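You operate a simulated robot arm through the tools that you are given. There is no shell and no other tool.

You run a simulated two-armed robot. Do the job below in one go: nothing can be reset, and whatever is moved stays where it is left.

JOB
Free the blue tube from the blue coupler and lay it on the tube rack.
Fine: it carries no load. Torque knob at OUT, run the nut out with the nut driver, driver back in its cup; bolt swung out, flap up.

Only the result counts: the job must be done as asked and must still hold three seconds after the hand-in. Knocking over, shifting, dropping, spilling or breaking anything else fails it.

ROBOT AND FRAMES
Two 7-joint arms with two-finger parallel grippers on one trunk that stands fixed in place. Base frame: the origin is at the foot of the trunk, x ahead of it, y to its left, z up. Lengths are in m, angles in degrees, forces in N, time in s.
The left shoulder is at [0.071, 0.156, 1.23], the right one opposite. Payload 3.91 kg a hand.
The TCP of each hand is the grasp point between the finger pads, 0.03 m short of the fingertips. In the tool frame z runs along the fingers and y along their closing line. The gripper opens to 0.11 m. The fingers are 0.02 m wide and 0.01 m thick; the gripper's body (0.048 by 0.112 m) begins 0.055 m behind the TCP.
Orientation is that of the tool frame in the base frame, as a unit quaternion [x, y, z, w]. With the fingers straight down and closing along the base's y, the tool's x points along the base's -x, its y along +y and its z along -z.

CONTROLS
- The arms move only by the tool send_rows. It takes "left_increments", "right_increments" or both (then of equal length, played together; a hand with none holds still); each is a list of rows, each an object (a shift or turn left out is 0, a gripper value left out holds the last) with "xyz": the shift along the base's x, y, z in cm, a list of three; "angular": the turn, a rotation vector about the base's x, y, z in rad, a list of three. In form: [{"xyz": [x, y, z], "angular": [ax, ay, az]}, ...]. A call has 1 to 20 rows; each row is the pose to reach, as a shift and turn from the pose commanded when the call began. "left_fingers" and "right_fingers" are, for a hand that has rows, the gripper command, from -1 (shut) to 1 (fully open), values between in proportion, set as the call begins (left out, the last holds). Each row takes 0.2 s and may step no farther than 0.05 m and 8.6 degrees from the row before; otherwise, or with a gripper value out of range, the whole call is refused. Where a pose cannot be reached the arm comes as near as it can. A force on the tool above 50 N (or 10 N above the force at the start of the call, whichever is more), or a blocked arm, ends the call early, and 0.2 s more pass. Each finger travels about 0.108 m/s and halts on what it meets, pressing with about 27 N; the grip force reading is that of the motor and also rises with nothing between the fingers. The clock runs only during rows and for 0.2 s after the last one: add rows that repeat a pose to give the fingers time. It gives the time, the measured TCP pose, the force on the tool (base axes), the opening and the grip force at its end, in the units of the frame above (readings bear some noise), with the torque about the TCP (base axes, N m) and any sound that the robot's microphone picked up.
- Cameras (640 x 400 px; columns grow to the right, rows downward): "scene" is now at [0.1245, 0.047, 1.4721]; the picture's right is [0.44, -0.90, 0.00], its down [-0.34, -0.16, -0.93] and it looks along [0.83, 0.41, -0.37] (base axes); focal length 260 px, centre (320, 200). "left" rides on the left gripper at [0.072, -0.017, -0.103] in its tool frame; the picture's right is [0.23, 0.97, 0.00], its down [-0.76, 0.18, -0.62] and it looks along [-0.61, 0.14, 0.78] (tool axes); focal length 222 px, centre (320, 200). "right" rides on the right gripper at [0.072, 0.017, -0.103] in its tool frame; the picture's right is [-0.23, 0.97, 0.00], its down [-0.76, -0.18, -0.62] and it looks along [-0.61, -0.14, 0.78] (tool axes); focal length 222 px, centre (320, 200).
- snapshot(camera): a new picture of that camera. No time passes.
- slide_trunk(by): slides the trunk up (or, below 0, down) by that many m; the arms and the scene camera ride with it, the base frame stays. It gives what a move gives, with no picture.
- head_to(pan, tilt): turns the head with the scene camera to pan (to the left, within 86 degrees either way) and tilt (down, from -29 to 69), counted from straight ahead of the robot. It gives what a move gives.
- locate(camera, pixels): there is no depth. For up to 12 entries [column, row, z] of the newest picture of that camera ("zoom" is the newest enlarged one), the place [x, y] in the base frame at which the ray of that pixel passes the height z, good to about 0.002 m, but the place of the scene camera against the robot may be out by one fixed shift of up to 0.018 m in any direction. No time passes.
- close_up(camera, box): a new picture of the part [left, top, right, bottom] of that camera's present view, enlarged. No time passes.
- hand_in(): hands the job in; it is judged then, once.

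Leave the grippers open and the arms clear of the work at the hand-in unless told otherwise.

The tools are called after ">>>" as name(argument=value, ...) on one line, values as JSON. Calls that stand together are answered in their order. send_rows: Moves the arms, as the interface text tells. Its arguments: {"type":"object","properties":{"left_increments":{"type":"array"},"left_fingers":{"type":"number"},"right_increments":{"type":"array"},"right_fingers":{"type":"number"}},"required":[]} The other tools are called the same way: slide_trunk (by) slides the trunk up or down; head_to (pan, tilt) turns the head that bears the scene camera; snapshot (camera) takes a picture; locate (camera, pixels) gives the place at which the rays of pixels pass given heights; close_up (camera, box) takes an enlarged picture of a part of a camera's view; hand_in () hands the job in.

At the start:

```text
t: 0.0
left_tool_pos: [0.4924, 0.4979, 1.3801]
left_tcp_rot: [0.0, 1.0, 0.001, 0.0]
left_wrist_force: [0.2, -0.5, -0.8]
left_torque: [-0.01, -0.02, 0.01]
left_gripper_width: 0.1099
left_gripper_force: 0.0
right_tool_pos: [0.5418, 0.0301, 1.3589]
right_tcp_rot: [0.001, 1.0, -0.001, 0.0]
right_wrist_force: [0.0, 0.2, 0.5]
right_torque: [-0.02, 0.02, 0.01]
right_gripper_width: 0.11
right_gripper_force: 0.1
trunk travel left (down, up): [-0.675, 0.265]
head pan, tilt: [26.0, 22.0]
```

scene: 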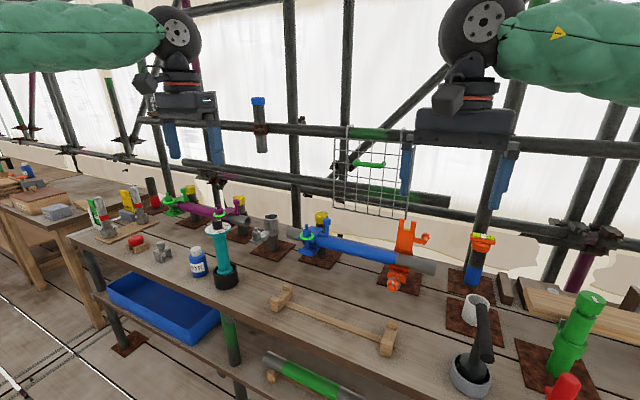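
right: 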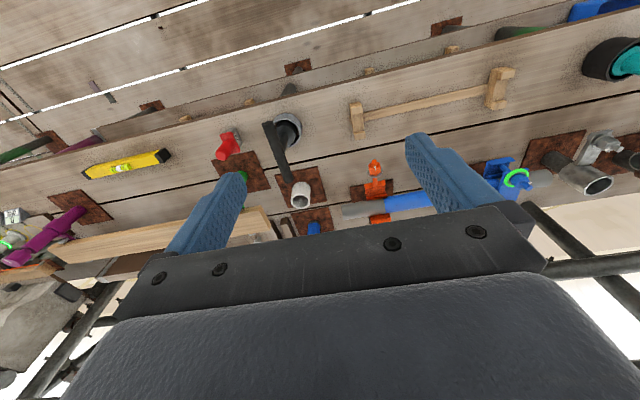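
left: 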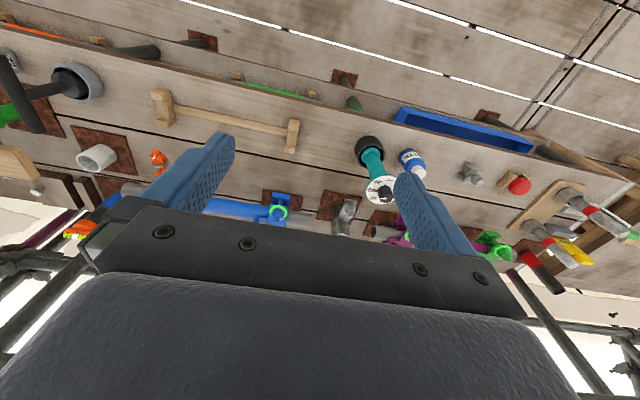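

I'll begin by looking at the workbench: the blue tube sits between a blue coupler (around 310,240) and an orange holder (around 405,260). I'll enlarge these areas.

>>> close_up(camera="scene", box=[240, 190, 440, 315])

>>> close_up(camera="scene", box=[160, 190, 320, 290])

>>> close_up(camera="scene", box=[420, 220, 640, 400])

```text
3.20 times, centred on (340, 252) of scene
```

zoom: 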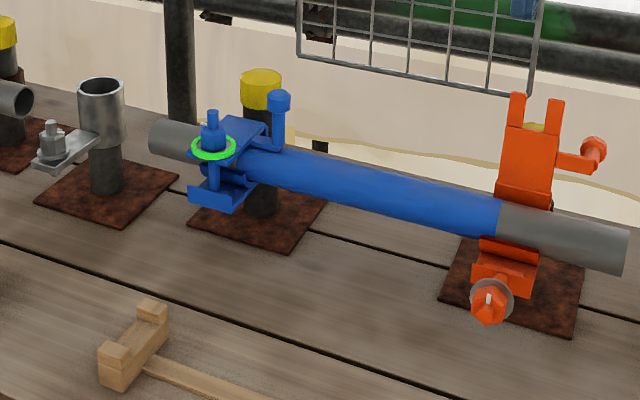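

```text
4.00 times, centred on (240, 240) of scene
```

zoom: 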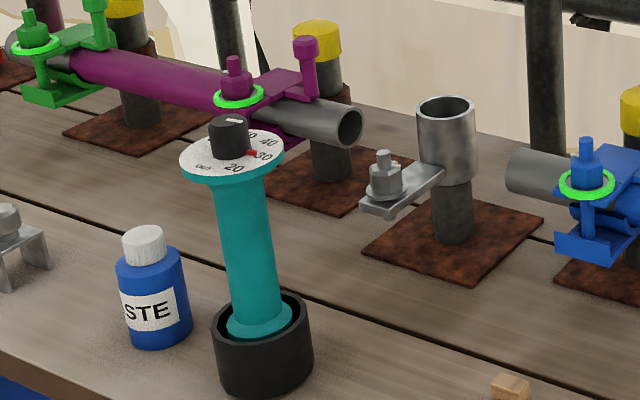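

```text
2.22 times, centred on (530, 310) of scene
```

zoom: 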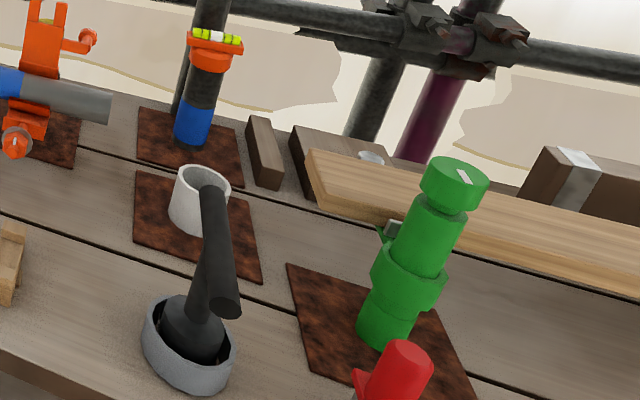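

The teal tool in a black cup (228,260) bears a dial with numbers and OUT. I'll look closer at the dial, the blue coupler, the rack, and the surroundings.

>>> close_up(camera="scene", box=[200, 210, 248, 240])

>>> close_up(camera="scene", box=[284, 205, 348, 245])

>>> close_up(camera="scene", box=[250, 270, 410, 370])

>>> close_up(camera="scene", box=[370, 210, 450, 300])

>>> head_to(pan=0, tilt=40)

>>> snapshot(camera="scene")

```text
13.33 times, centred on (224, 225) of scene
```

zoom: 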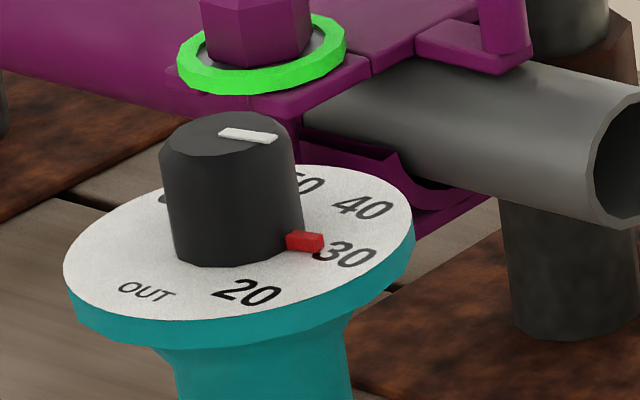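

```text
10.00 times, centred on (316, 225) of scene
```

zoom: 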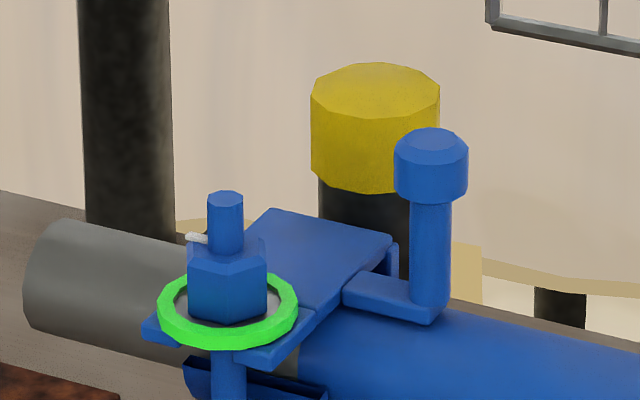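

```text
4.00 times, centred on (330, 320) of scene
```

zoom: 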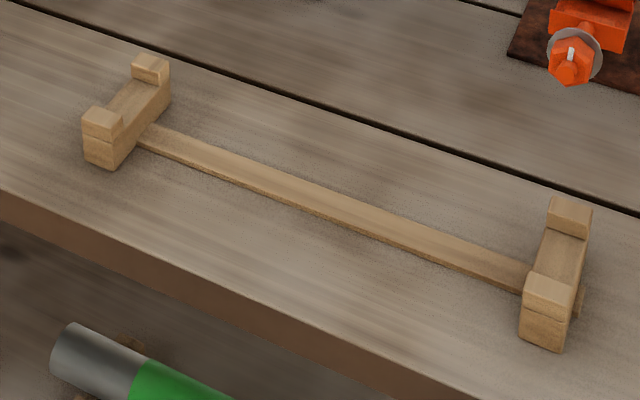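

```text
4.44 times, centred on (410, 255) of scene
```

zoom: 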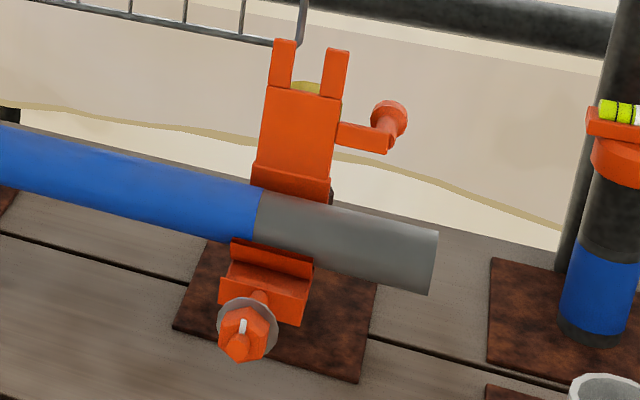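

```text
t: 0.9
left_tool_pos: [0.4929, 0.4979, 1.3791]
left_tcp_rot: [-0.001, 1.0, 0.0, 0.0]
left_wrist_force: [1.2, 0.3, -0.1]
left_torque: [0.01, -0.01, -0.03]
left_gripper_width: 0.1099
left_gripper_force: 0.1
right_tool_pos: [0.5411, 0.0296, 1.3595]
right_tcp_rot: [0.0, 1.0, 0.001, 0.0]
right_wrist_force: [1.4, -0.3, 0.3]
right_torque: [0.01, 0.0, 0.02]
right_gripper_width: 0.1099
right_gripper_force: 0.0
trunk travel left (down, up): [-0.675, 0.265]
head pan, tilt: [0.0, 40.0]
```

```text
taken
```

scene: 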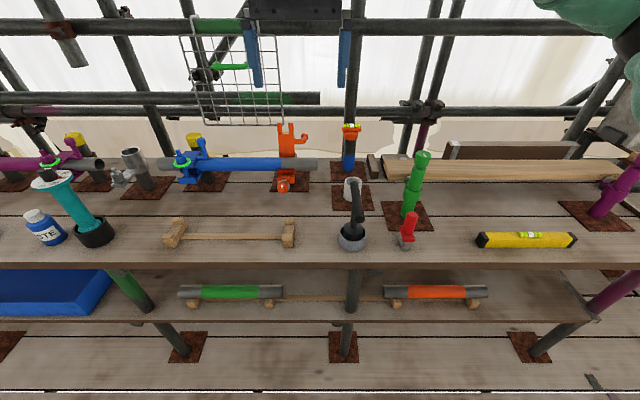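

With the head straight I see the whole bench. Now close-ups of the driver, coupler and orange coupler, plus turning the head for views.

>>> close_up(camera="scene", box=[0, 120, 160, 250])

>>> close_up(camera="scene", box=[150, 110, 340, 230])

>>> close_up(camera="scene", box=[320, 110, 460, 260])

>>> head_to(pan=30, tilt=40)

>>> snapshot(camera="scene")

>>> snapshot(camera="left")

>>> close_up(camera="left", box=[200, 120, 440, 270])

```text
3.08 times, centred on (80, 185) of scene
```

zoom: 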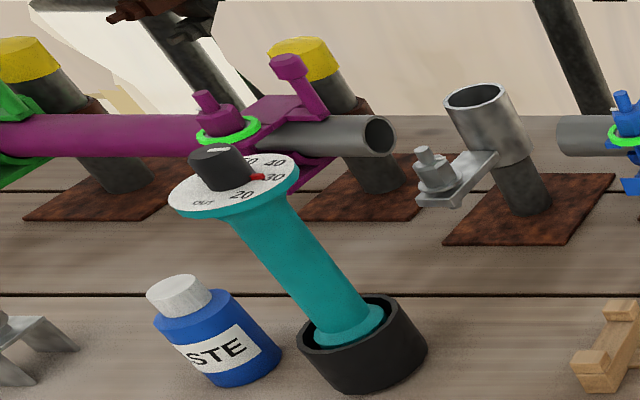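

```text
3.33 times, centred on (245, 170) of scene
```

zoom: 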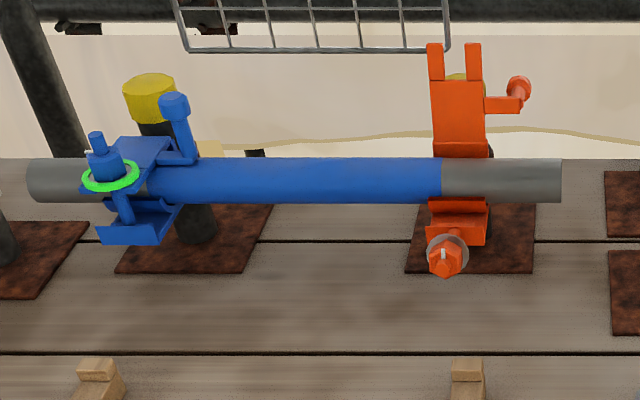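

```text
2.67 times, centred on (390, 185) of scene
```

zoom: 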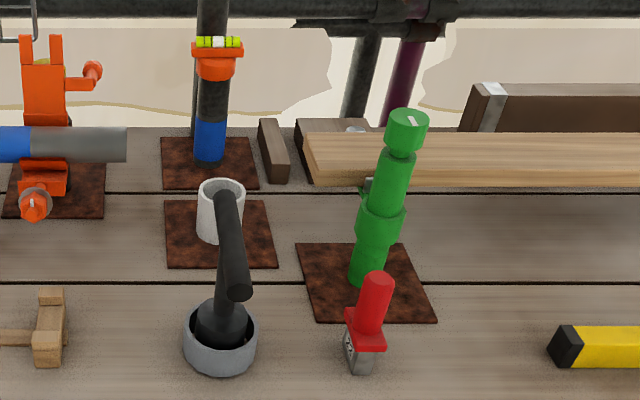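

```text
t: 1.9
left_tool_pos: [0.4939, 0.4968, 1.3813]
left_tcp_rot: [0.0, 1.0, 0.0, 0.0]
left_wrist_force: [-0.3, 0.3, 0.4]
left_torque: [0.03, 0.01, -0.01]
left_gripper_width: 0.1102
left_gripper_force: 0.1
right_tool_pos: [0.5423, 0.0297, 1.3586]
right_tcp_rot: [-0.001, 1.0, 0.0, 0.0]
right_wrist_force: [1.0, -0.3, -0.3]
right_torque: [-0.02, 0.02, 0.01]
right_gripper_width: 0.11
right_gripper_force: 0.1
trunk travel left (down, up): [-0.675, 0.265]
head pan, tilt: [30.0, 40.0]
```

```text
taken
```

scene: 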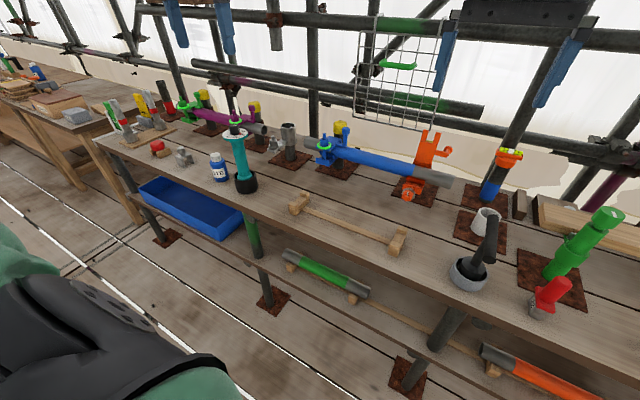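

```text
taken
```

left: 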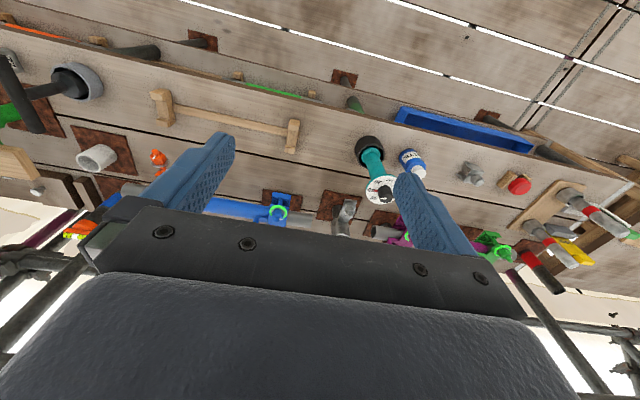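

```text
2.67 times, centred on (320, 195) of left
```

zoom: 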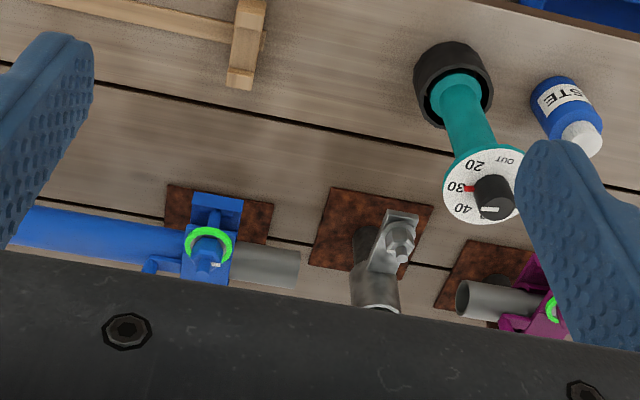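

In the left-hand zoom I see the driver knob (492,197), the cup rim, the blue nut (207,257), and the rack end (240,80). I'll get rays for them at two heights, and then also from the scene view.

>>> locate(camera="zoom", pixels=[[492, 197, 0.9], [492, 197, 1.1], [206, 252, 0.9], [206, 252, 1.1], [240, 84, 0.8], [240, 84, 1.0], [238, 270, 0.8], [400, 235, 0.9]])

>>> close_up(camera="scene", box=[200, 100, 440, 250])

>>> close_up(camera="right", box=[220, 60, 540, 260])

```text
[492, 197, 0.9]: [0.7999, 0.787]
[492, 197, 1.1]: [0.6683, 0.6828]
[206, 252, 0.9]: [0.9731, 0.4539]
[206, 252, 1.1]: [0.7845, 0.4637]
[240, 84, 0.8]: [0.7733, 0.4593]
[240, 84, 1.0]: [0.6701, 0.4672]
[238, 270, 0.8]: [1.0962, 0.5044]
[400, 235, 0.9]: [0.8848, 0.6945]
```

```text
2.67 times, centred on (320, 175) of scene
```

zoom: 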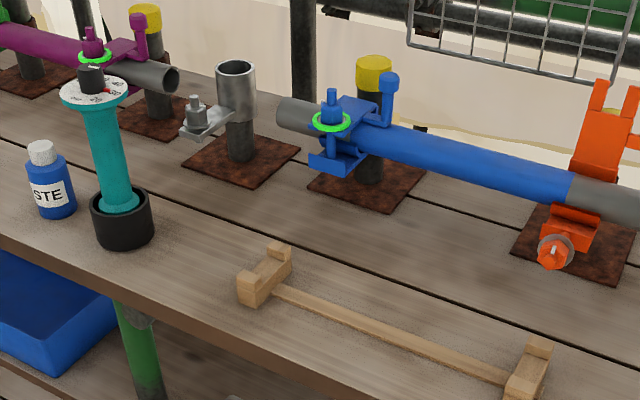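

```text
2.00 times, centred on (380, 160) of right
```

zoom: 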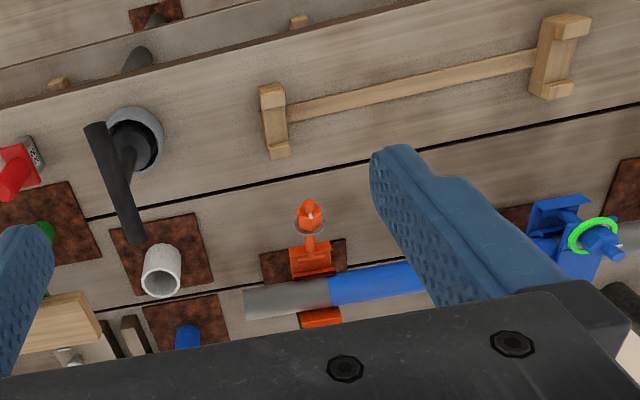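

Now rays for the same points from the right view and the scene view to triangulate heights.

>>> locate(camera="zoom", pixels=[[593, 236, 0.9], [593, 236, 1.1], [578, 93, 0.8], [578, 93, 1.0], [553, 93, 0.8], [309, 212, 0.9], [309, 212, 1.1], [278, 150, 0.8], [278, 150, 1.0]])

>>> locate(camera="left", pixels=[[278, 212.25, 0.9], [278, 212.25, 1.1], [295, 153, 0.8], [295, 153, 1.0]])

>>> close_up(camera="left", box=[140, 80, 320, 192])

```text
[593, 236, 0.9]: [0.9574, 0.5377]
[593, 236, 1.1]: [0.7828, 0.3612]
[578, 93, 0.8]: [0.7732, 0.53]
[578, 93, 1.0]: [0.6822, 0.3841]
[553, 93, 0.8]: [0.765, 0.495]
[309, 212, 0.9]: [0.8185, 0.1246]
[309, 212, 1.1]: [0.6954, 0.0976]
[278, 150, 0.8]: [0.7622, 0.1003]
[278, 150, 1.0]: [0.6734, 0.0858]
```

```text
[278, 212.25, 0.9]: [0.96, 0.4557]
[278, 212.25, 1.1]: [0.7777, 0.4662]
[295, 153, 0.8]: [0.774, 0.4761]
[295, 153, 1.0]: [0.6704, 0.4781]
```

```text
3.56 times, centred on (230, 136) of left
```

zoom: 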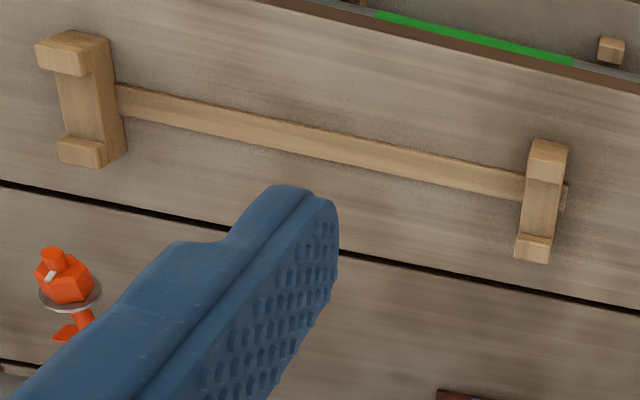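

Triangulating, the blue nut is near (0.880, 0.460, 0.988). Next I'll move the left hand sideways and down for other views of the driver and coupler (free air, well above all objects), and bring the right hand out of the way.

>>> send_rows(left_increments=[{"xyz": [0, -2, -3]}, {"xyz": [0, -4, -6]}, {"xyz": [0, -6, -9]}, {"xyz": [0, -8, -12]}], right_increments=[{"xyz": [0, -4, 0]}, {"xyz": [0, -8, 0]}, {"xyz": [0, -12, 0]}, {"xyz": [0, -14, 0]}])

>>> snapshot(camera="left")

>>> snapshot(camera="right")

```text
t: 2.9
left_tool_pos: [0.4921, 0.4166, 1.2611]
left_tcp_rot: [0.0, 1.0, 0.001, -0.001]
left_wrist_force: [0.5, 0.7, -0.9]
left_torque: [-0.03, 0.02, -0.01]
left_gripper_width: 0.1101
left_gripper_force: 0.1
right_tool_pos: [0.5429, -0.1103, 1.3583]
right_tcp_rot: [0.0, 1.0, 0.001, -0.001]
right_wrist_force: [-0.1, 0.2, -0.1]
right_torque: [0.01, 0.0, 0.0]
right_gripper_width: 0.11
right_gripper_force: 0.1
trunk travel left (down, up): [-0.675, 0.265]
head pan, tilt: [30.0, 40.0]
```

```text
taken
```

left: 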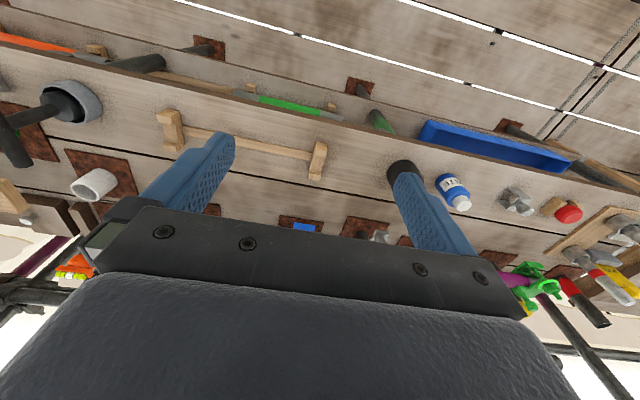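

```text
taken
```

right: 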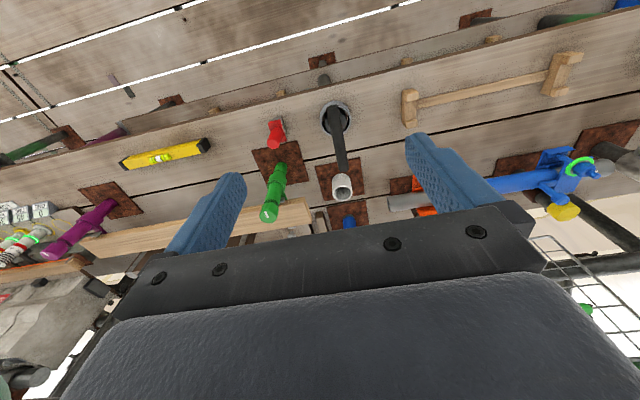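

The left finger hides the driver here; I'll move the left hand to y≈0.62 so the driver is seen between the fingers.

>>> send_rows(left_increments=[{"xyz": [0, 5, 0]}, {"xyz": [0, 10, 1]}, {"xyz": [0, 15, 3]}, {"xyz": [-3, 19, 6]}, {"xyz": [-5, 21, 10]}])

>>> close_up(camera="left", box=[170, 60, 450, 235])

>>> close_up(camera="scene", box=[200, 100, 440, 250])

```text
refused: row 2 steps farther than a row can; nothing moved
```

```text
2.29 times, centred on (310, 148) of left
```

zoom: 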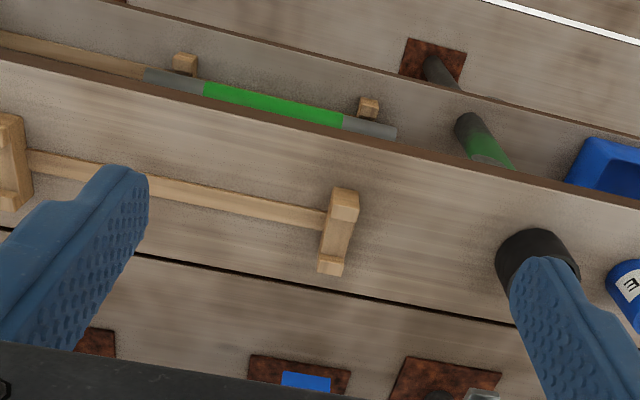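

```text
2.67 times, centred on (320, 175) of scene
```

zoom: 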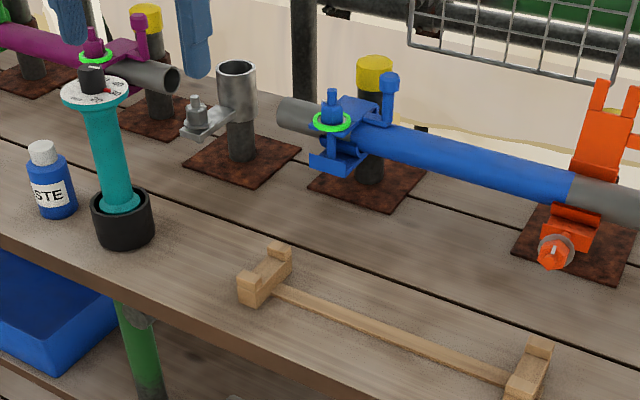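

A step was too long; I'll resend with smaller steps.

>>> send_rows(left_increments=[{"xyz": [0, 4, 0]}, {"xyz": [0, 8, 1]}, {"xyz": [0, 12, 3]}, {"xyz": [-2, 16, 5]}, {"xyz": [-4, 19, 8]}, {"xyz": [-5, 21, 10]}])

>>> close_up(camera="left", box=[170, 60, 450, 235])

>>> close_up(camera="scene", box=[200, 100, 440, 250])

```text
t: 4.2
left_tool_pos: [0.4423, 0.6267, 1.3581]
left_tcp_rot: [-0.001, 1.0, 0.0, 0.0]
left_wrist_force: [0.0, 1.5, 0.0]
left_torque: [-0.02, -0.04, 0.01]
left_gripper_width: 0.11
left_gripper_force: 0.0
right_tool_pos: [0.5416, -0.11, 1.3607]
right_tcp_rot: [0.001, 1.0, 0.0, 0.0]
right_wrist_force: [-0.9, -0.1, 0.5]
right_torque: [-0.01, -0.02, 0.01]
right_gripper_width: 0.11
right_gripper_force: 0.0
trunk travel left (down, up): [-0.675, 0.265]
head pan, tilt: [30.0, 40.0]
```

```text
2.29 times, centred on (310, 148) of left
```

zoom: 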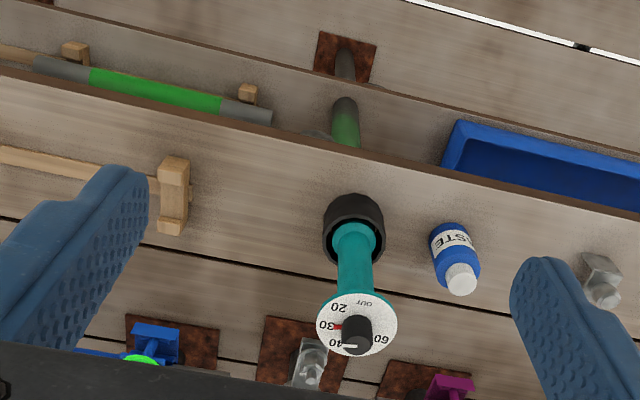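

```text
2.67 times, centred on (320, 175) of scene
```

zoom: 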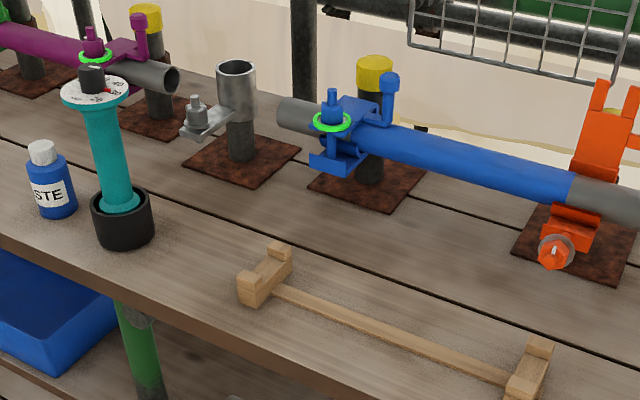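

Now rays from both cameras for the dial disc centre, knob, cup rim, blue ring, rack corners.

>>> locate(camera="left", pixels=[[326.2, 202.2, 1.0], [326.2, 202.2, 1.1], [324.6, 162.5, 0.85], [324.6, 162.5, 0.95], [326.2, 207.4, 1.0], [326.2, 207.4, 1.1]])

>>> locate(camera="zoom", pixels=[[94, 92, 1.0], [94, 92, 1.1], [331, 122, 0.988], [331, 122, 1.088], [121, 207, 0.85], [121, 207, 0.95], [254, 302, 0.82], [513, 398, 0.82], [290, 250, 0.87], [550, 343, 0.87], [555, 250, 0.95]])

```text
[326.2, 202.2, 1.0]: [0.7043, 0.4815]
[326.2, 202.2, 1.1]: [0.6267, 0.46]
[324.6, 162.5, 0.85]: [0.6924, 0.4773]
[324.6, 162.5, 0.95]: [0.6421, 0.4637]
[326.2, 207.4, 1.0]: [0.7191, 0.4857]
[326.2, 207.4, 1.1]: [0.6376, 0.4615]
```

```text
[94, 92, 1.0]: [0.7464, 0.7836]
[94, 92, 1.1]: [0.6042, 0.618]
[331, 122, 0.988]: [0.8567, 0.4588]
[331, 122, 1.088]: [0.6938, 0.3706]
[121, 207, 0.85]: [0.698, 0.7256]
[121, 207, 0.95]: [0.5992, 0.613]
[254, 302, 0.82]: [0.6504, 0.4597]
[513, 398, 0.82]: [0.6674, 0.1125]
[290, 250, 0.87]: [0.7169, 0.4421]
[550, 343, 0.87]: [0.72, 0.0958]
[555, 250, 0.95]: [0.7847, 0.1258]
```

My "left" readings used a stale snapshot (close-ups don't renew it). I'll take tighter fresh close-ups of the driver and read from those.

>>> close_up(camera="left", box=[290, 130, 370, 220])

>>> close_up(camera="scene", box=[210, 110, 274, 200])

```text
4.44 times, centred on (330, 175) of left
```

zoom: 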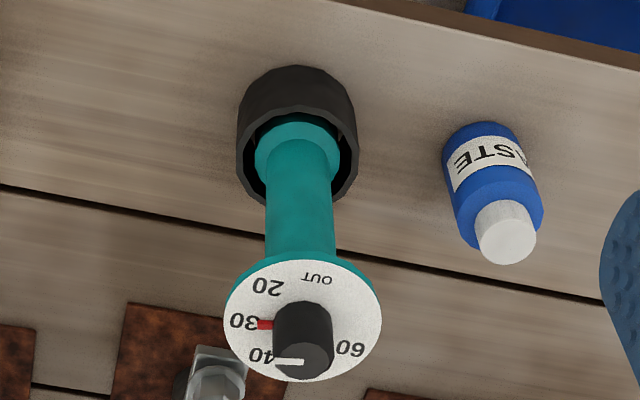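

```text
4.44 times, centred on (242, 155) of scene
```

zoom: 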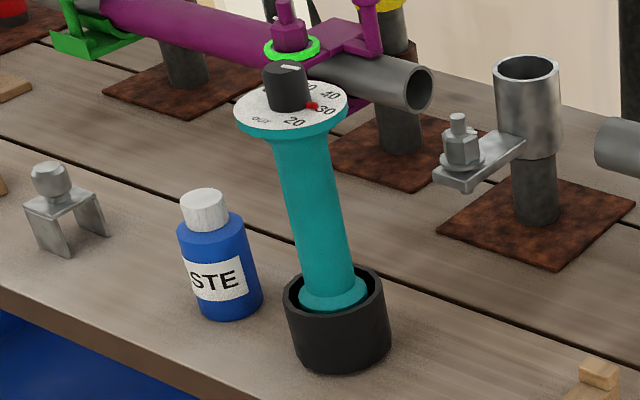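

The dial: OUT at (316,278), 20 (266,287), 30 (245,321), pointer at 30. I'll locate on the newest left close-up after retaking it, for the dial angles.

>>> close_up(camera="left", box=[290, 130, 370, 220])

>>> locate(camera="zoom", pixels=[[303, 318, 1.04], [316, 278, 1.04], [266, 287, 1.04], [245, 321, 1.04], [259, 355, 1.04], [349, 348, 1.04], [224, 322, 1.04], [382, 311, 1.04], [303, 380, 1.04], [303, 318, 1.14], [298, 150, 0.9], [298, 150, 0.8]])

```text
4.44 times, centred on (330, 175) of left
```

zoom: 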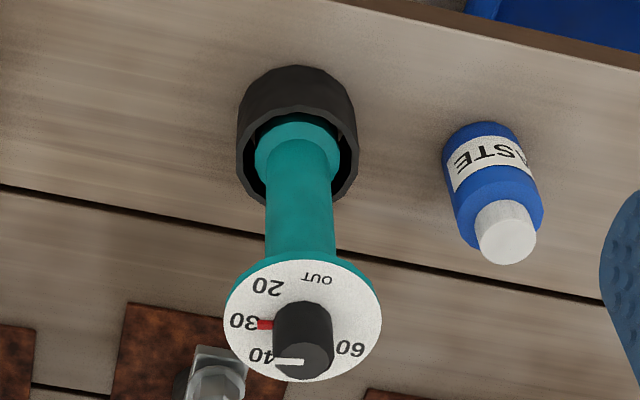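

```text
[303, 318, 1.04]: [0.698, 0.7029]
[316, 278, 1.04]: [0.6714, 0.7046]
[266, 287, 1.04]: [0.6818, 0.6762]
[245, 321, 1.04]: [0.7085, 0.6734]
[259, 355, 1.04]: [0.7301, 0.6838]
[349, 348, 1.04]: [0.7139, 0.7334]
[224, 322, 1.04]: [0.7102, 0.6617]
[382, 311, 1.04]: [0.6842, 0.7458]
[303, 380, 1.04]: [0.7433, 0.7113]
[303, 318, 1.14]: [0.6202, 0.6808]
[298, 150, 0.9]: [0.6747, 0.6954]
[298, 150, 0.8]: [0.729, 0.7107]
```

The driver axis is near (0.700, 0.703), knob pointer is 2 detents (~100° clockwise seen from above) from OUT. I'll check table height with the cup's bottom and rim pixels, and the paste bottle.

>>> locate(camera="zoom", pixels=[[297, 68, 0.8], [297, 68, 0.85], [238, 125, 0.85], [354, 115, 0.85], [297, 206, 0.85], [297, 206, 0.88], [505, 243, 0.9], [485, 124, 0.8], [485, 124, 0.85], [266, 210, 0.95], [333, 210, 0.95], [304, 361, 1.07]])

```text
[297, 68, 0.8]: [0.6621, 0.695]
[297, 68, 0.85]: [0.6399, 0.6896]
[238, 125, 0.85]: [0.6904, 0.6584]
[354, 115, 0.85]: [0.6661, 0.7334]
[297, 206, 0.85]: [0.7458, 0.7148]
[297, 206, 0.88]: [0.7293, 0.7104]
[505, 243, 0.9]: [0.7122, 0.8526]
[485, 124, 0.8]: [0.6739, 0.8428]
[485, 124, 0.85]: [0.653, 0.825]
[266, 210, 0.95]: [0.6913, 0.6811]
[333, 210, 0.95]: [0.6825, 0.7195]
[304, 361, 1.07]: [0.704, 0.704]
```

Table ≈ z 0.80, cup rim ≈ 0.865, handle ≈ 38 mm thick around z 0.95, dial ≈ 1.04. I'll pitch the left hand to horizontal (fingers forward), moving ahead and down a little, in free air.

>>> send_rows(left_increments=[{"xyz": [1, 0, -1], "angular": [0, -0.131, 0]}, {"xyz": [2, 0, -2], "angular": [0, -0.262, 0]}, {"xyz": [3, 0, -3], "angular": [0, -0.393, 0]}, {"xyz": [4, 0, -4], "angular": [0, -0.524, 0]}, {"xyz": [5, 0, -5], "angular": [0, -0.654, 0]}, {"xyz": [6, 0, -6], "angular": [0, -0.785, 0]}, {"xyz": [7, 0, -7], "angular": [0, -0.916, 0]}, {"xyz": [8, 0, -8], "angular": [0, -1.047, 0]}, {"xyz": [9, 0, -9], "angular": [0, -1.178, 0]}, {"xyz": [9, 0, -10], "angular": [0, -1.309, 0]}, {"xyz": [9, 0, -11], "angular": [0, -1.44, 0]}, {"xyz": [9, 0, -12], "angular": [0, -1.571, 0]}], left_fingers=0.5)

>>> snapshot(camera="scene")

>>> snapshot(camera="left")

```text
t: 6.8
left_tool_pos: [0.535, 0.627, 1.2377]
left_tcp_rot: [-0.001, 0.708, -0.001, 0.706]
left_wrist_force: [-0.2, 0.4, 2.2]
left_torque: [0.01, 0.18, 0.01]
left_gripper_width: 0.0825
left_gripper_force: 0.0
right_tool_pos: [0.5422, -0.1091, 1.3605]
right_tcp_rot: [0.0, 1.0, -0.001, 0.0]
right_wrist_force: [-0.1, 0.4, -0.6]
right_torque: [0.0, 0.02, -0.01]
right_gripper_width: 0.1101
right_gripper_force: 0.1
trunk travel left (down, up): [-0.675, 0.265]
head pan, tilt: [30.0, 40.0]
```

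```text
taken
```

scene: 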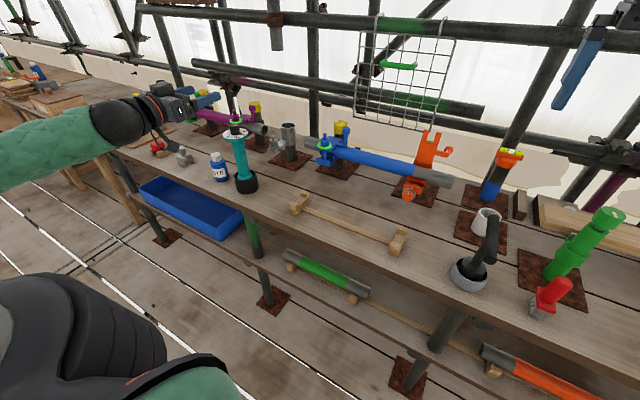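

```text
taken
```

left: 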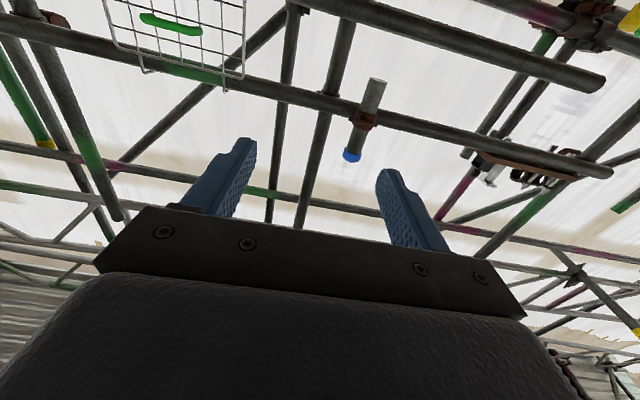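

Horizontal pose reached. The camera would be more useful on top of the hand (looking down-forward), so I'll try rolling the hand 180° about its own axis in free air.

>>> send_rows(left_increments=[{"angular": [0.143, 0, 0]}, {"angular": [0.286, 0, 0]}, {"angular": [0.428, 0, 0]}, {"angular": [0.571, 0, 0]}, {"angular": [0.714, 0, 0]}, {"angular": [0.857, 0, 0]}, {"angular": [1.0, 0, 0]}, {"angular": [1.143, 0, 0]}, {"angular": [1.286, 0, 0]}, {"angular": [1.428, 0, 0]}, {"angular": [1.571, 0, 0]}])

```text
t: 9.2
left_tool_pos: [0.5325, 0.627, 1.2409]
left_tcp_rot: [0.501, 0.499, 0.5, 0.501]
left_wrist_force: [0.2, 0.6, 1.0]
left_torque: [-0.02, 0.02, 0.04]
left_gripper_width: 0.0823
left_gripper_force: 0.0
right_tool_pos: [0.5415, -0.1099, 1.3604]
right_tcp_rot: [0.0, 1.0, 0.0, 0.0]
right_wrist_force: [0.1, 0.0, 0.3]
right_torque: [0.0, -0.02, 0.0]
right_gripper_width: 0.11
right_gripper_force: 0.0
trunk travel left (down, up): [-0.675, 0.265]
head pan, tilt: [30.0, 40.0]
```

The first 90° of roll went fine; continuing with the second 90°.

>>> send_rows(left_increments=[{"angular": [0.143, 0, 0]}, {"angular": [0.286, 0, 0]}, {"angular": [0.428, 0, 0]}, {"angular": [0.571, 0, 0]}, {"angular": [0.714, 0, 0]}, {"angular": [0.857, 0, 0]}, {"angular": [1.0, 0, 0]}, {"angular": [1.143, 0, 0]}, {"angular": [1.286, 0, 0]}, {"angular": [1.428, 0, 0]}, {"angular": [1.571, 0, 0]}])

>>> snapshot(camera="scene")

>>> snapshot(camera="left")

```text
t: 11.7
left_tool_pos: [0.5323, 0.6261, 1.2398]
left_tcp_rot: [0.708, -0.001, 0.707, -0.001]
left_wrist_force: [0.2, 0.0, 0.3]
left_torque: [0.0, -0.03, 0.02]
left_gripper_width: 0.0826
left_gripper_force: 0.1
right_tool_pos: [0.5407, -0.1112, 1.3599]
right_tcp_rot: [0.0, 1.0, 0.0, 0.0]
right_wrist_force: [-0.4, 0.0, -0.8]
right_torque: [0.0, -0.03, -0.01]
right_gripper_width: 0.11
right_gripper_force: 0.0
trunk travel left (down, up): [-0.675, 0.265]
head pan, tilt: [30.0, 40.0]
```

```text
taken
```

scene: 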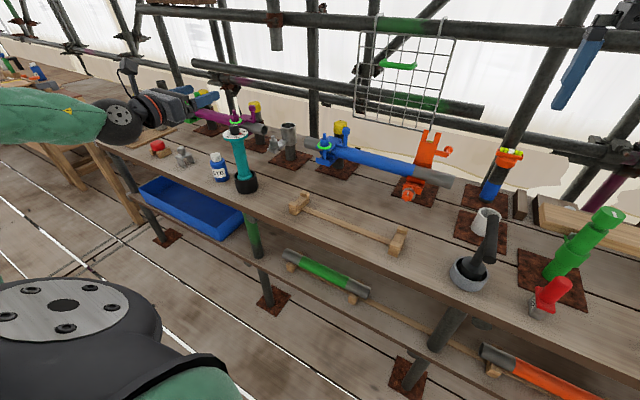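

```text
taken
```

left: 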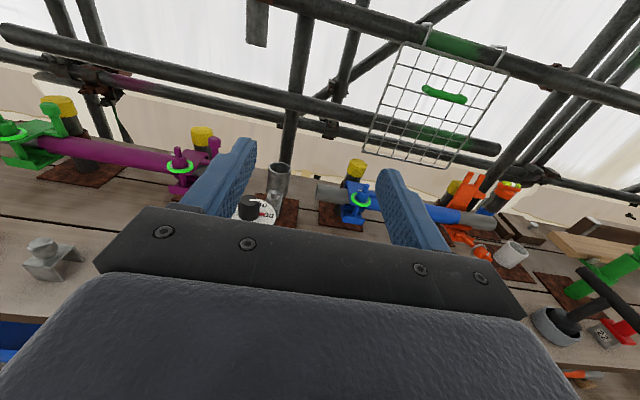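

Camera-on-top pose works. Next: yaw +30° and descend in front of the driver to z≈0.96, about 14 cm short of it.

>>> send_rows(left_increments=[{"xyz": [0.5, 0, -3.5], "angular": [0, 0, 0.131]}, {"xyz": [1, 0, -7], "angular": [0, 0, 0.262]}, {"xyz": [2, 0, -11], "angular": [0, 0, 0.393]}, {"xyz": [3, 0, -15], "angular": [0, 0, 0.524]}, {"xyz": [3.5, 0.2, -19], "angular": [0, 0, 0.524]}, {"xyz": [4, 0.4, -23], "angular": [0, 0, 0.524]}, {"xyz": [4.5, 0.6, -26], "angular": [0, 0, 0.524]}, {"xyz": [4.7, 0.7, -28], "angular": [0, 0, 0.524]}])

>>> snapshot(camera="scene")

>>> snapshot(camera="left")

```text
t: 13.4
left_tool_pos: [0.5811, 0.6339, 0.9589]
left_tcp_rot: [0.684, 0.183, 0.682, -0.183]
left_wrist_force: [0.2, -0.2, 0.2]
left_torque: [-0.01, 0.03, 0.0]
left_gripper_width: 0.0825
left_gripper_force: 0.1
right_tool_pos: [0.5426, -0.1098, 1.3595]
right_tcp_rot: [0.0, 1.0, 0.0, 0.001]
right_wrist_force: [-0.7, -0.8, -0.1]
right_torque: [0.03, -0.04, 0.01]
right_gripper_width: 0.1099
right_gripper_force: 0.0
trunk travel left (down, up): [-0.675, 0.265]
head pan, tilt: [30.0, 40.0]
```

```text
taken
```

scene: 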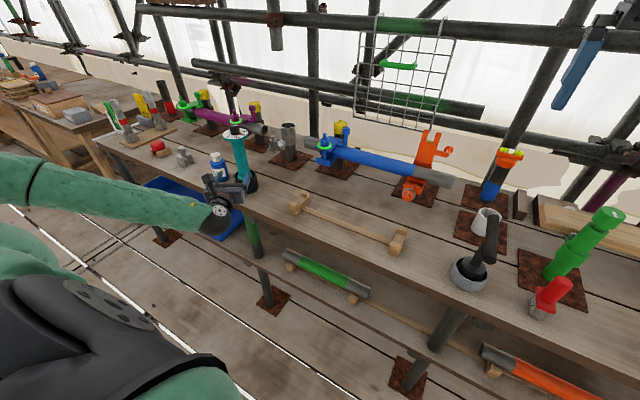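

```text
taken
```

left: 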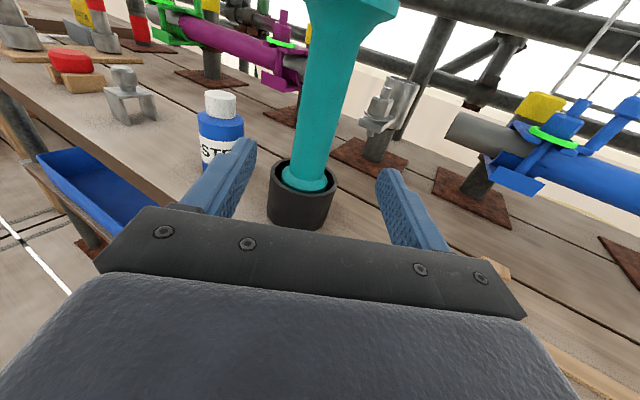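

The handle stands between the fingers. I'll locate the handle edges to check centring.

>>> locate(camera="left", pixels=[[304, 183, 0.87], [286, 165, 0.88], [327, 165, 0.88], [304, 90, 0.96], [345, 90, 0.96], [318, 90, 0.93], [301, 228, 0.8]])

```text
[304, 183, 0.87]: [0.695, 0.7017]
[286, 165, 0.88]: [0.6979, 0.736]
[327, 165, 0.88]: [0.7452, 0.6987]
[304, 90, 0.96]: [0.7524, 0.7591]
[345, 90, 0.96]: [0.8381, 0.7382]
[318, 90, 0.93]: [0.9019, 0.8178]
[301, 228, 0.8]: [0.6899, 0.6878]
```

Handle centre bearing confirms axis (0.700, 0.7035). I'll advance 13.8 cm along the hand's direction to put the handle between the pads, without closing yet.

>>> send_rows(left_increments=[{"xyz": [3, 1.75, 0]}, {"xyz": [6, 3.5, 0]}, {"xyz": [9, 5.25, 0]}, {"xyz": [10.5, 6.1, 0]}, {"xyz": [11.9, 6.95, 0]}])

>>> snapshot(camera="left")

>>> close_up(camera="scene", box=[190, 100, 286, 220])

```text
t: 14.7
left_tool_pos: [0.6996, 0.703, 0.9606]
left_tcp_rot: [0.684, 0.184, 0.682, -0.182]
left_wrist_force: [-0.4, -0.2, 0.8]
left_torque: [0.01, 0.0, 0.0]
left_gripper_width: 0.0825
left_gripper_force: 0.1
right_tool_pos: [0.5433, -0.1101, 1.3599]
right_tcp_rot: [0.0, 1.0, 0.0, -0.001]
right_wrist_force: [0.5, -0.2, 0.4]
right_torque: [-0.02, -0.02, 0.01]
right_gripper_width: 0.1101
right_gripper_force: 0.0
trunk travel left (down, up): [-0.675, 0.265]
head pan, tilt: [30.0, 40.0]
```

```text
taken
```

left: 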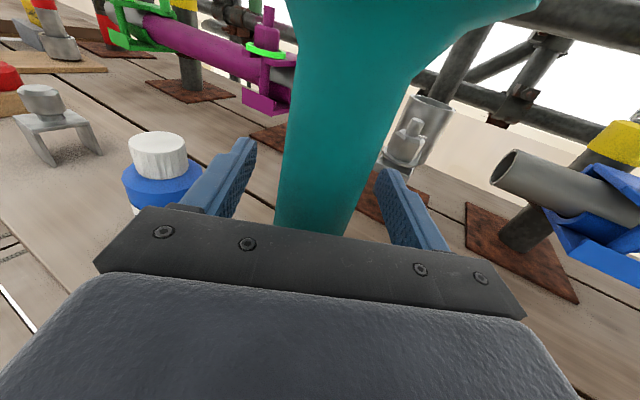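

```text
3.33 times, centred on (238, 160) of scene
```

zoom: 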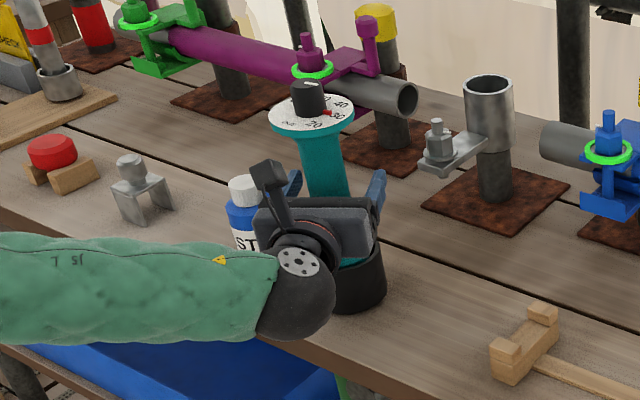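

The handle is centred between the pads. Closing the left gripper on it.

>>> send_rows(left_increments=[{}, {}, {}, {}], left_fingers=-1)

>>> snapshot(camera="left")

```text
t: 15.7
left_tool_pos: [0.6994, 0.7025, 0.9617]
left_tcp_rot: [0.683, 0.182, 0.683, -0.183]
left_wrist_force: [-0.3, 5.6, 6.1]
left_torque: [0.4, 0.21, -0.18]
left_gripper_width: 0.0413
left_gripper_force: 26.8
right_tool_pos: [0.5411, -0.1094, 1.3597]
right_tcp_rot: [0.0, 1.0, 0.0, 0.0]
right_wrist_force: [0.1, -0.4, 0.0]
right_torque: [-0.02, 0.0, 0.0]
right_gripper_width: 0.11
right_gripper_force: 0.1
trunk travel left (down, up): [-0.675, 0.265]
head pan, tilt: [30.0, 40.0]
```

```text
taken
```

left: 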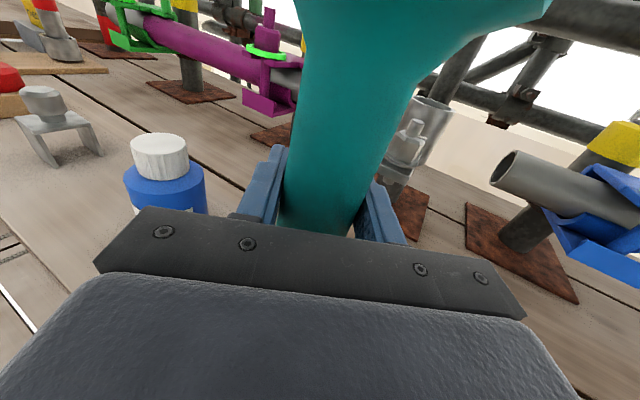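

Gripped (width 41 mm). Lifting straight up slowly by 12 cm.

>>> send_rows(left_increments=[{"xyz": [0, 0, 1]}, {"xyz": [0, 0, 2.5]}, {"xyz": [0, 0, 4.5]}, {"xyz": [0, 0, 7]}, {"xyz": [0, 0, 9.5]}, {"xyz": [0, 0, 12]}])

>>> close_up(camera="scene", box=[180, 60, 308, 220])

>>> snapshot(camera="left")

```text
t: 17.1
left_tool_pos: [0.7005, 0.7036, 1.0823]
left_tcp_rot: [0.684, 0.183, 0.682, -0.183]
left_wrist_force: [0.2, -0.2, -8.1]
left_torque: [0.04, -0.04, 0.01]
left_gripper_width: 0.0414
left_gripper_force: 27.3
right_tool_pos: [0.5425, -0.11, 1.3603]
right_tcp_rot: [0.001, 1.0, 0.0, -0.001]
right_wrist_force: [0.3, -0.7, -0.3]
right_torque: [0.0, -0.03, 0.02]
right_gripper_width: 0.11
right_gripper_force: 0.1
trunk travel left (down, up): [-0.675, 0.265]
head pan, tilt: [30.0, 40.0]
```

```text
2.50 times, centred on (244, 140) of scene
```

zoom: 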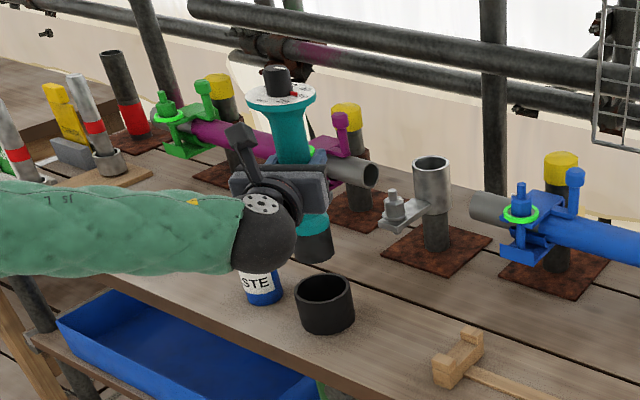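

```text
taken
```

left: 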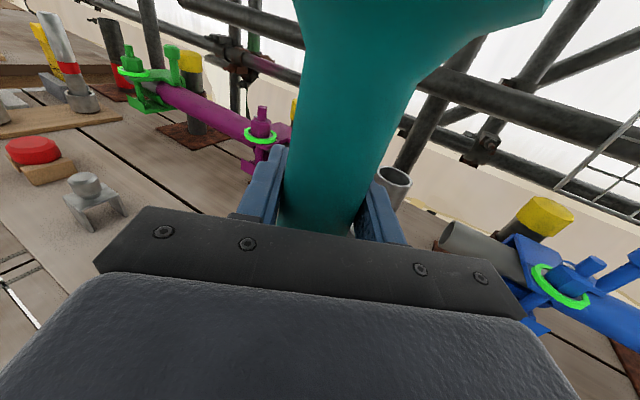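

The driver is lifted (weight ≈ 8 N), its dark socket now hangs below. I'll carry it toward the centre (≈ (0.58, 0.27)) while yawing the hand −60° so the right hand can reach the knob.

>>> send_rows(left_increments=[{"xyz": [-2, -3.5, 0.5], "angular": [0, 0, -0.095]}, {"xyz": [-4, -7, 1], "angular": [0, 0, -0.19]}, {"xyz": [-6, -11, 1.5], "angular": [0, 0, -0.286]}, {"xyz": [-8, -15, 2], "angular": [0, 0, -0.381]}, {"xyz": [-10, -19, 2], "angular": [0, 0, -0.476]}, {"xyz": [-11, -23.5, 2], "angular": [0, 0, -0.571]}, {"xyz": [-12, -28, 2], "angular": [0, 0, -0.666]}, {"xyz": [-12, -32.5, 2], "angular": [0, 0, -0.762]}, {"xyz": [-12, -36.5, 2], "angular": [0, 0, -0.857]}, {"xyz": [-12, -40, 2], "angular": [0, 0, -0.952]}, {"xyz": [-12, -43, 2], "angular": [0, 0, -1.047]}])

>>> head_to(pan=20, tilt=35)

>>> snapshot(camera="scene")

>>> snapshot(camera="right")

```text
t: 19.4
left_tool_pos: [0.5859, 0.2741, 1.096]
left_tcp_rot: [0.683, -0.184, 0.682, 0.185]
left_wrist_force: [0.9, 0.4, -8.9]
left_torque: [-0.04, -0.06, 0.01]
left_gripper_width: 0.0412
left_gripper_force: 26.8
left hand out of reach, approached as far as the arm can: row 9, 10, 11
right_tool_pos: [0.5425, -0.1099, 1.3593]
right_tcp_rot: [0.0, 1.0, 0.0, -0.002]
right_wrist_force: [-0.1, 0.3, -0.6]
right_torque: [0.03, 0.01, -0.01]
right_gripper_width: 0.1101
right_gripper_force: 0.0
trunk travel left (down, up): [-0.675, 0.265]
head pan, tilt: [30.0, 40.0]
```

```text
t: 20.2
left_tool_pos: [0.5859, 0.2738, 1.0974]
left_tcp_rot: [0.683, -0.183, 0.682, 0.185]
left_wrist_force: [0.4, -0.5, -8.0]
left_torque: [-0.05, -0.08, -0.02]
left_gripper_width: 0.0415
left_gripper_force: 26.5
right_tool_pos: [0.5426, -0.1107, 1.3597]
right_tcp_rot: [0.0, 1.0, 0.0, 0.0]
right_wrist_force: [0.2, -0.4, 0.1]
right_torque: [0.02, -0.01, -0.01]
right_gripper_width: 0.11
right_gripper_force: 0.1
trunk travel left (down, up): [-0.675, 0.265]
head pan, tilt: [20.0, 35.0]
```

```text
taken
```

scene: 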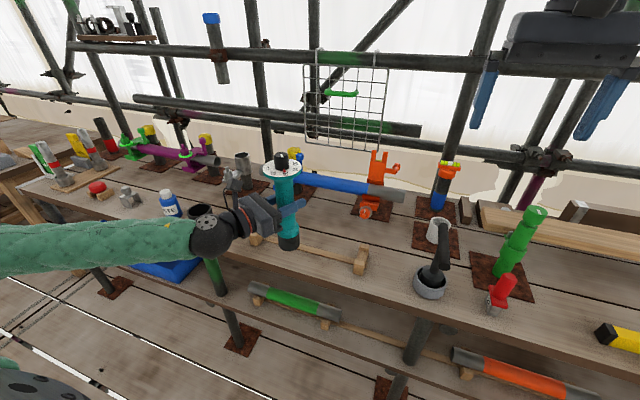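

```text
taken
```

right: 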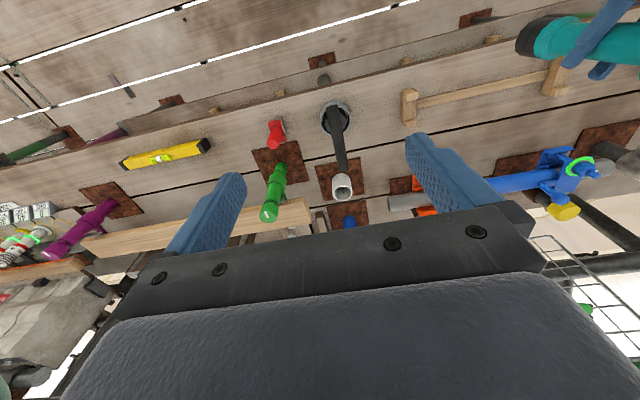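

The left arm is near its folded limit; I'll ease it 5 cm forward. At the same time the right hand moves above the knob with a +50° yaw (so it can turn clockwise ~100°).

>>> send_rows(left_increments=[{"xyz": [1.2, 0, 0]}, {"xyz": [2.4, 0, 0]}, {"xyz": [3.6, 0, 0]}, {"xyz": [5, 0, 0]}, {"xyz": [5, 0, 0]}], right_increments=[{"xyz": [0, 2, 0], "angular": [0, 0, 0.14]}, {"xyz": [1, 4, 0], "angular": [0, 0, 0.28]}, {"xyz": [2, 8, 0], "angular": [0, 0, 0.42]}, {"xyz": [3, 12, 0], "angular": [0, 0, 0.56]}, {"xyz": [4, 16, 0], "angular": [0, 0, 0.7]}])

>>> snapshot(camera="scene")

>>> snapshot(camera="right")

```text
t: 21.4
left_tool_pos: [0.6372, 0.2766, 1.0987]
left_tcp_rot: [0.684, -0.182, 0.683, 0.183]
left_wrist_force: [-0.3, -0.6, -8.5]
left_torque: [-0.07, -0.07, -0.03]
left_gripper_width: 0.0413
left_gripper_force: 27.0
right_tool_pos: [0.583, 0.0525, 1.3577]
right_tcp_rot: [-0.343, 0.939, 0.0, -0.001]
right_wrist_force: [-0.5, 0.0, 0.6]
right_torque: [0.02, 0.0, 0.03]
right_gripper_width: 0.1099
right_gripper_force: 0.1
trunk travel left (down, up): [-0.675, 0.265]
head pan, tilt: [20.0, 35.0]
```

```text
taken
```

scene: 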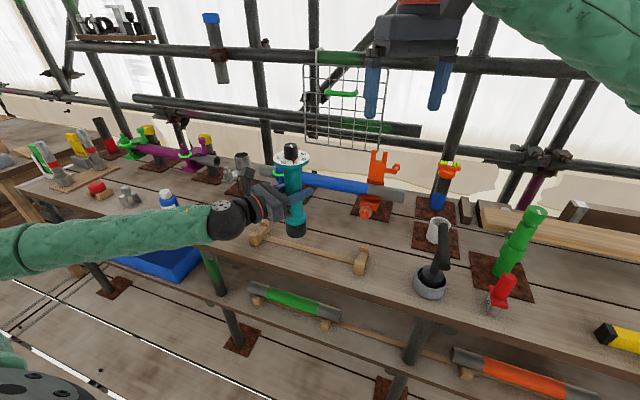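

```text
taken
```

right: 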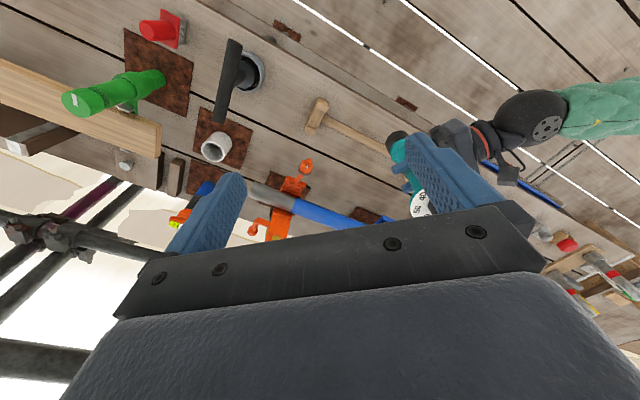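

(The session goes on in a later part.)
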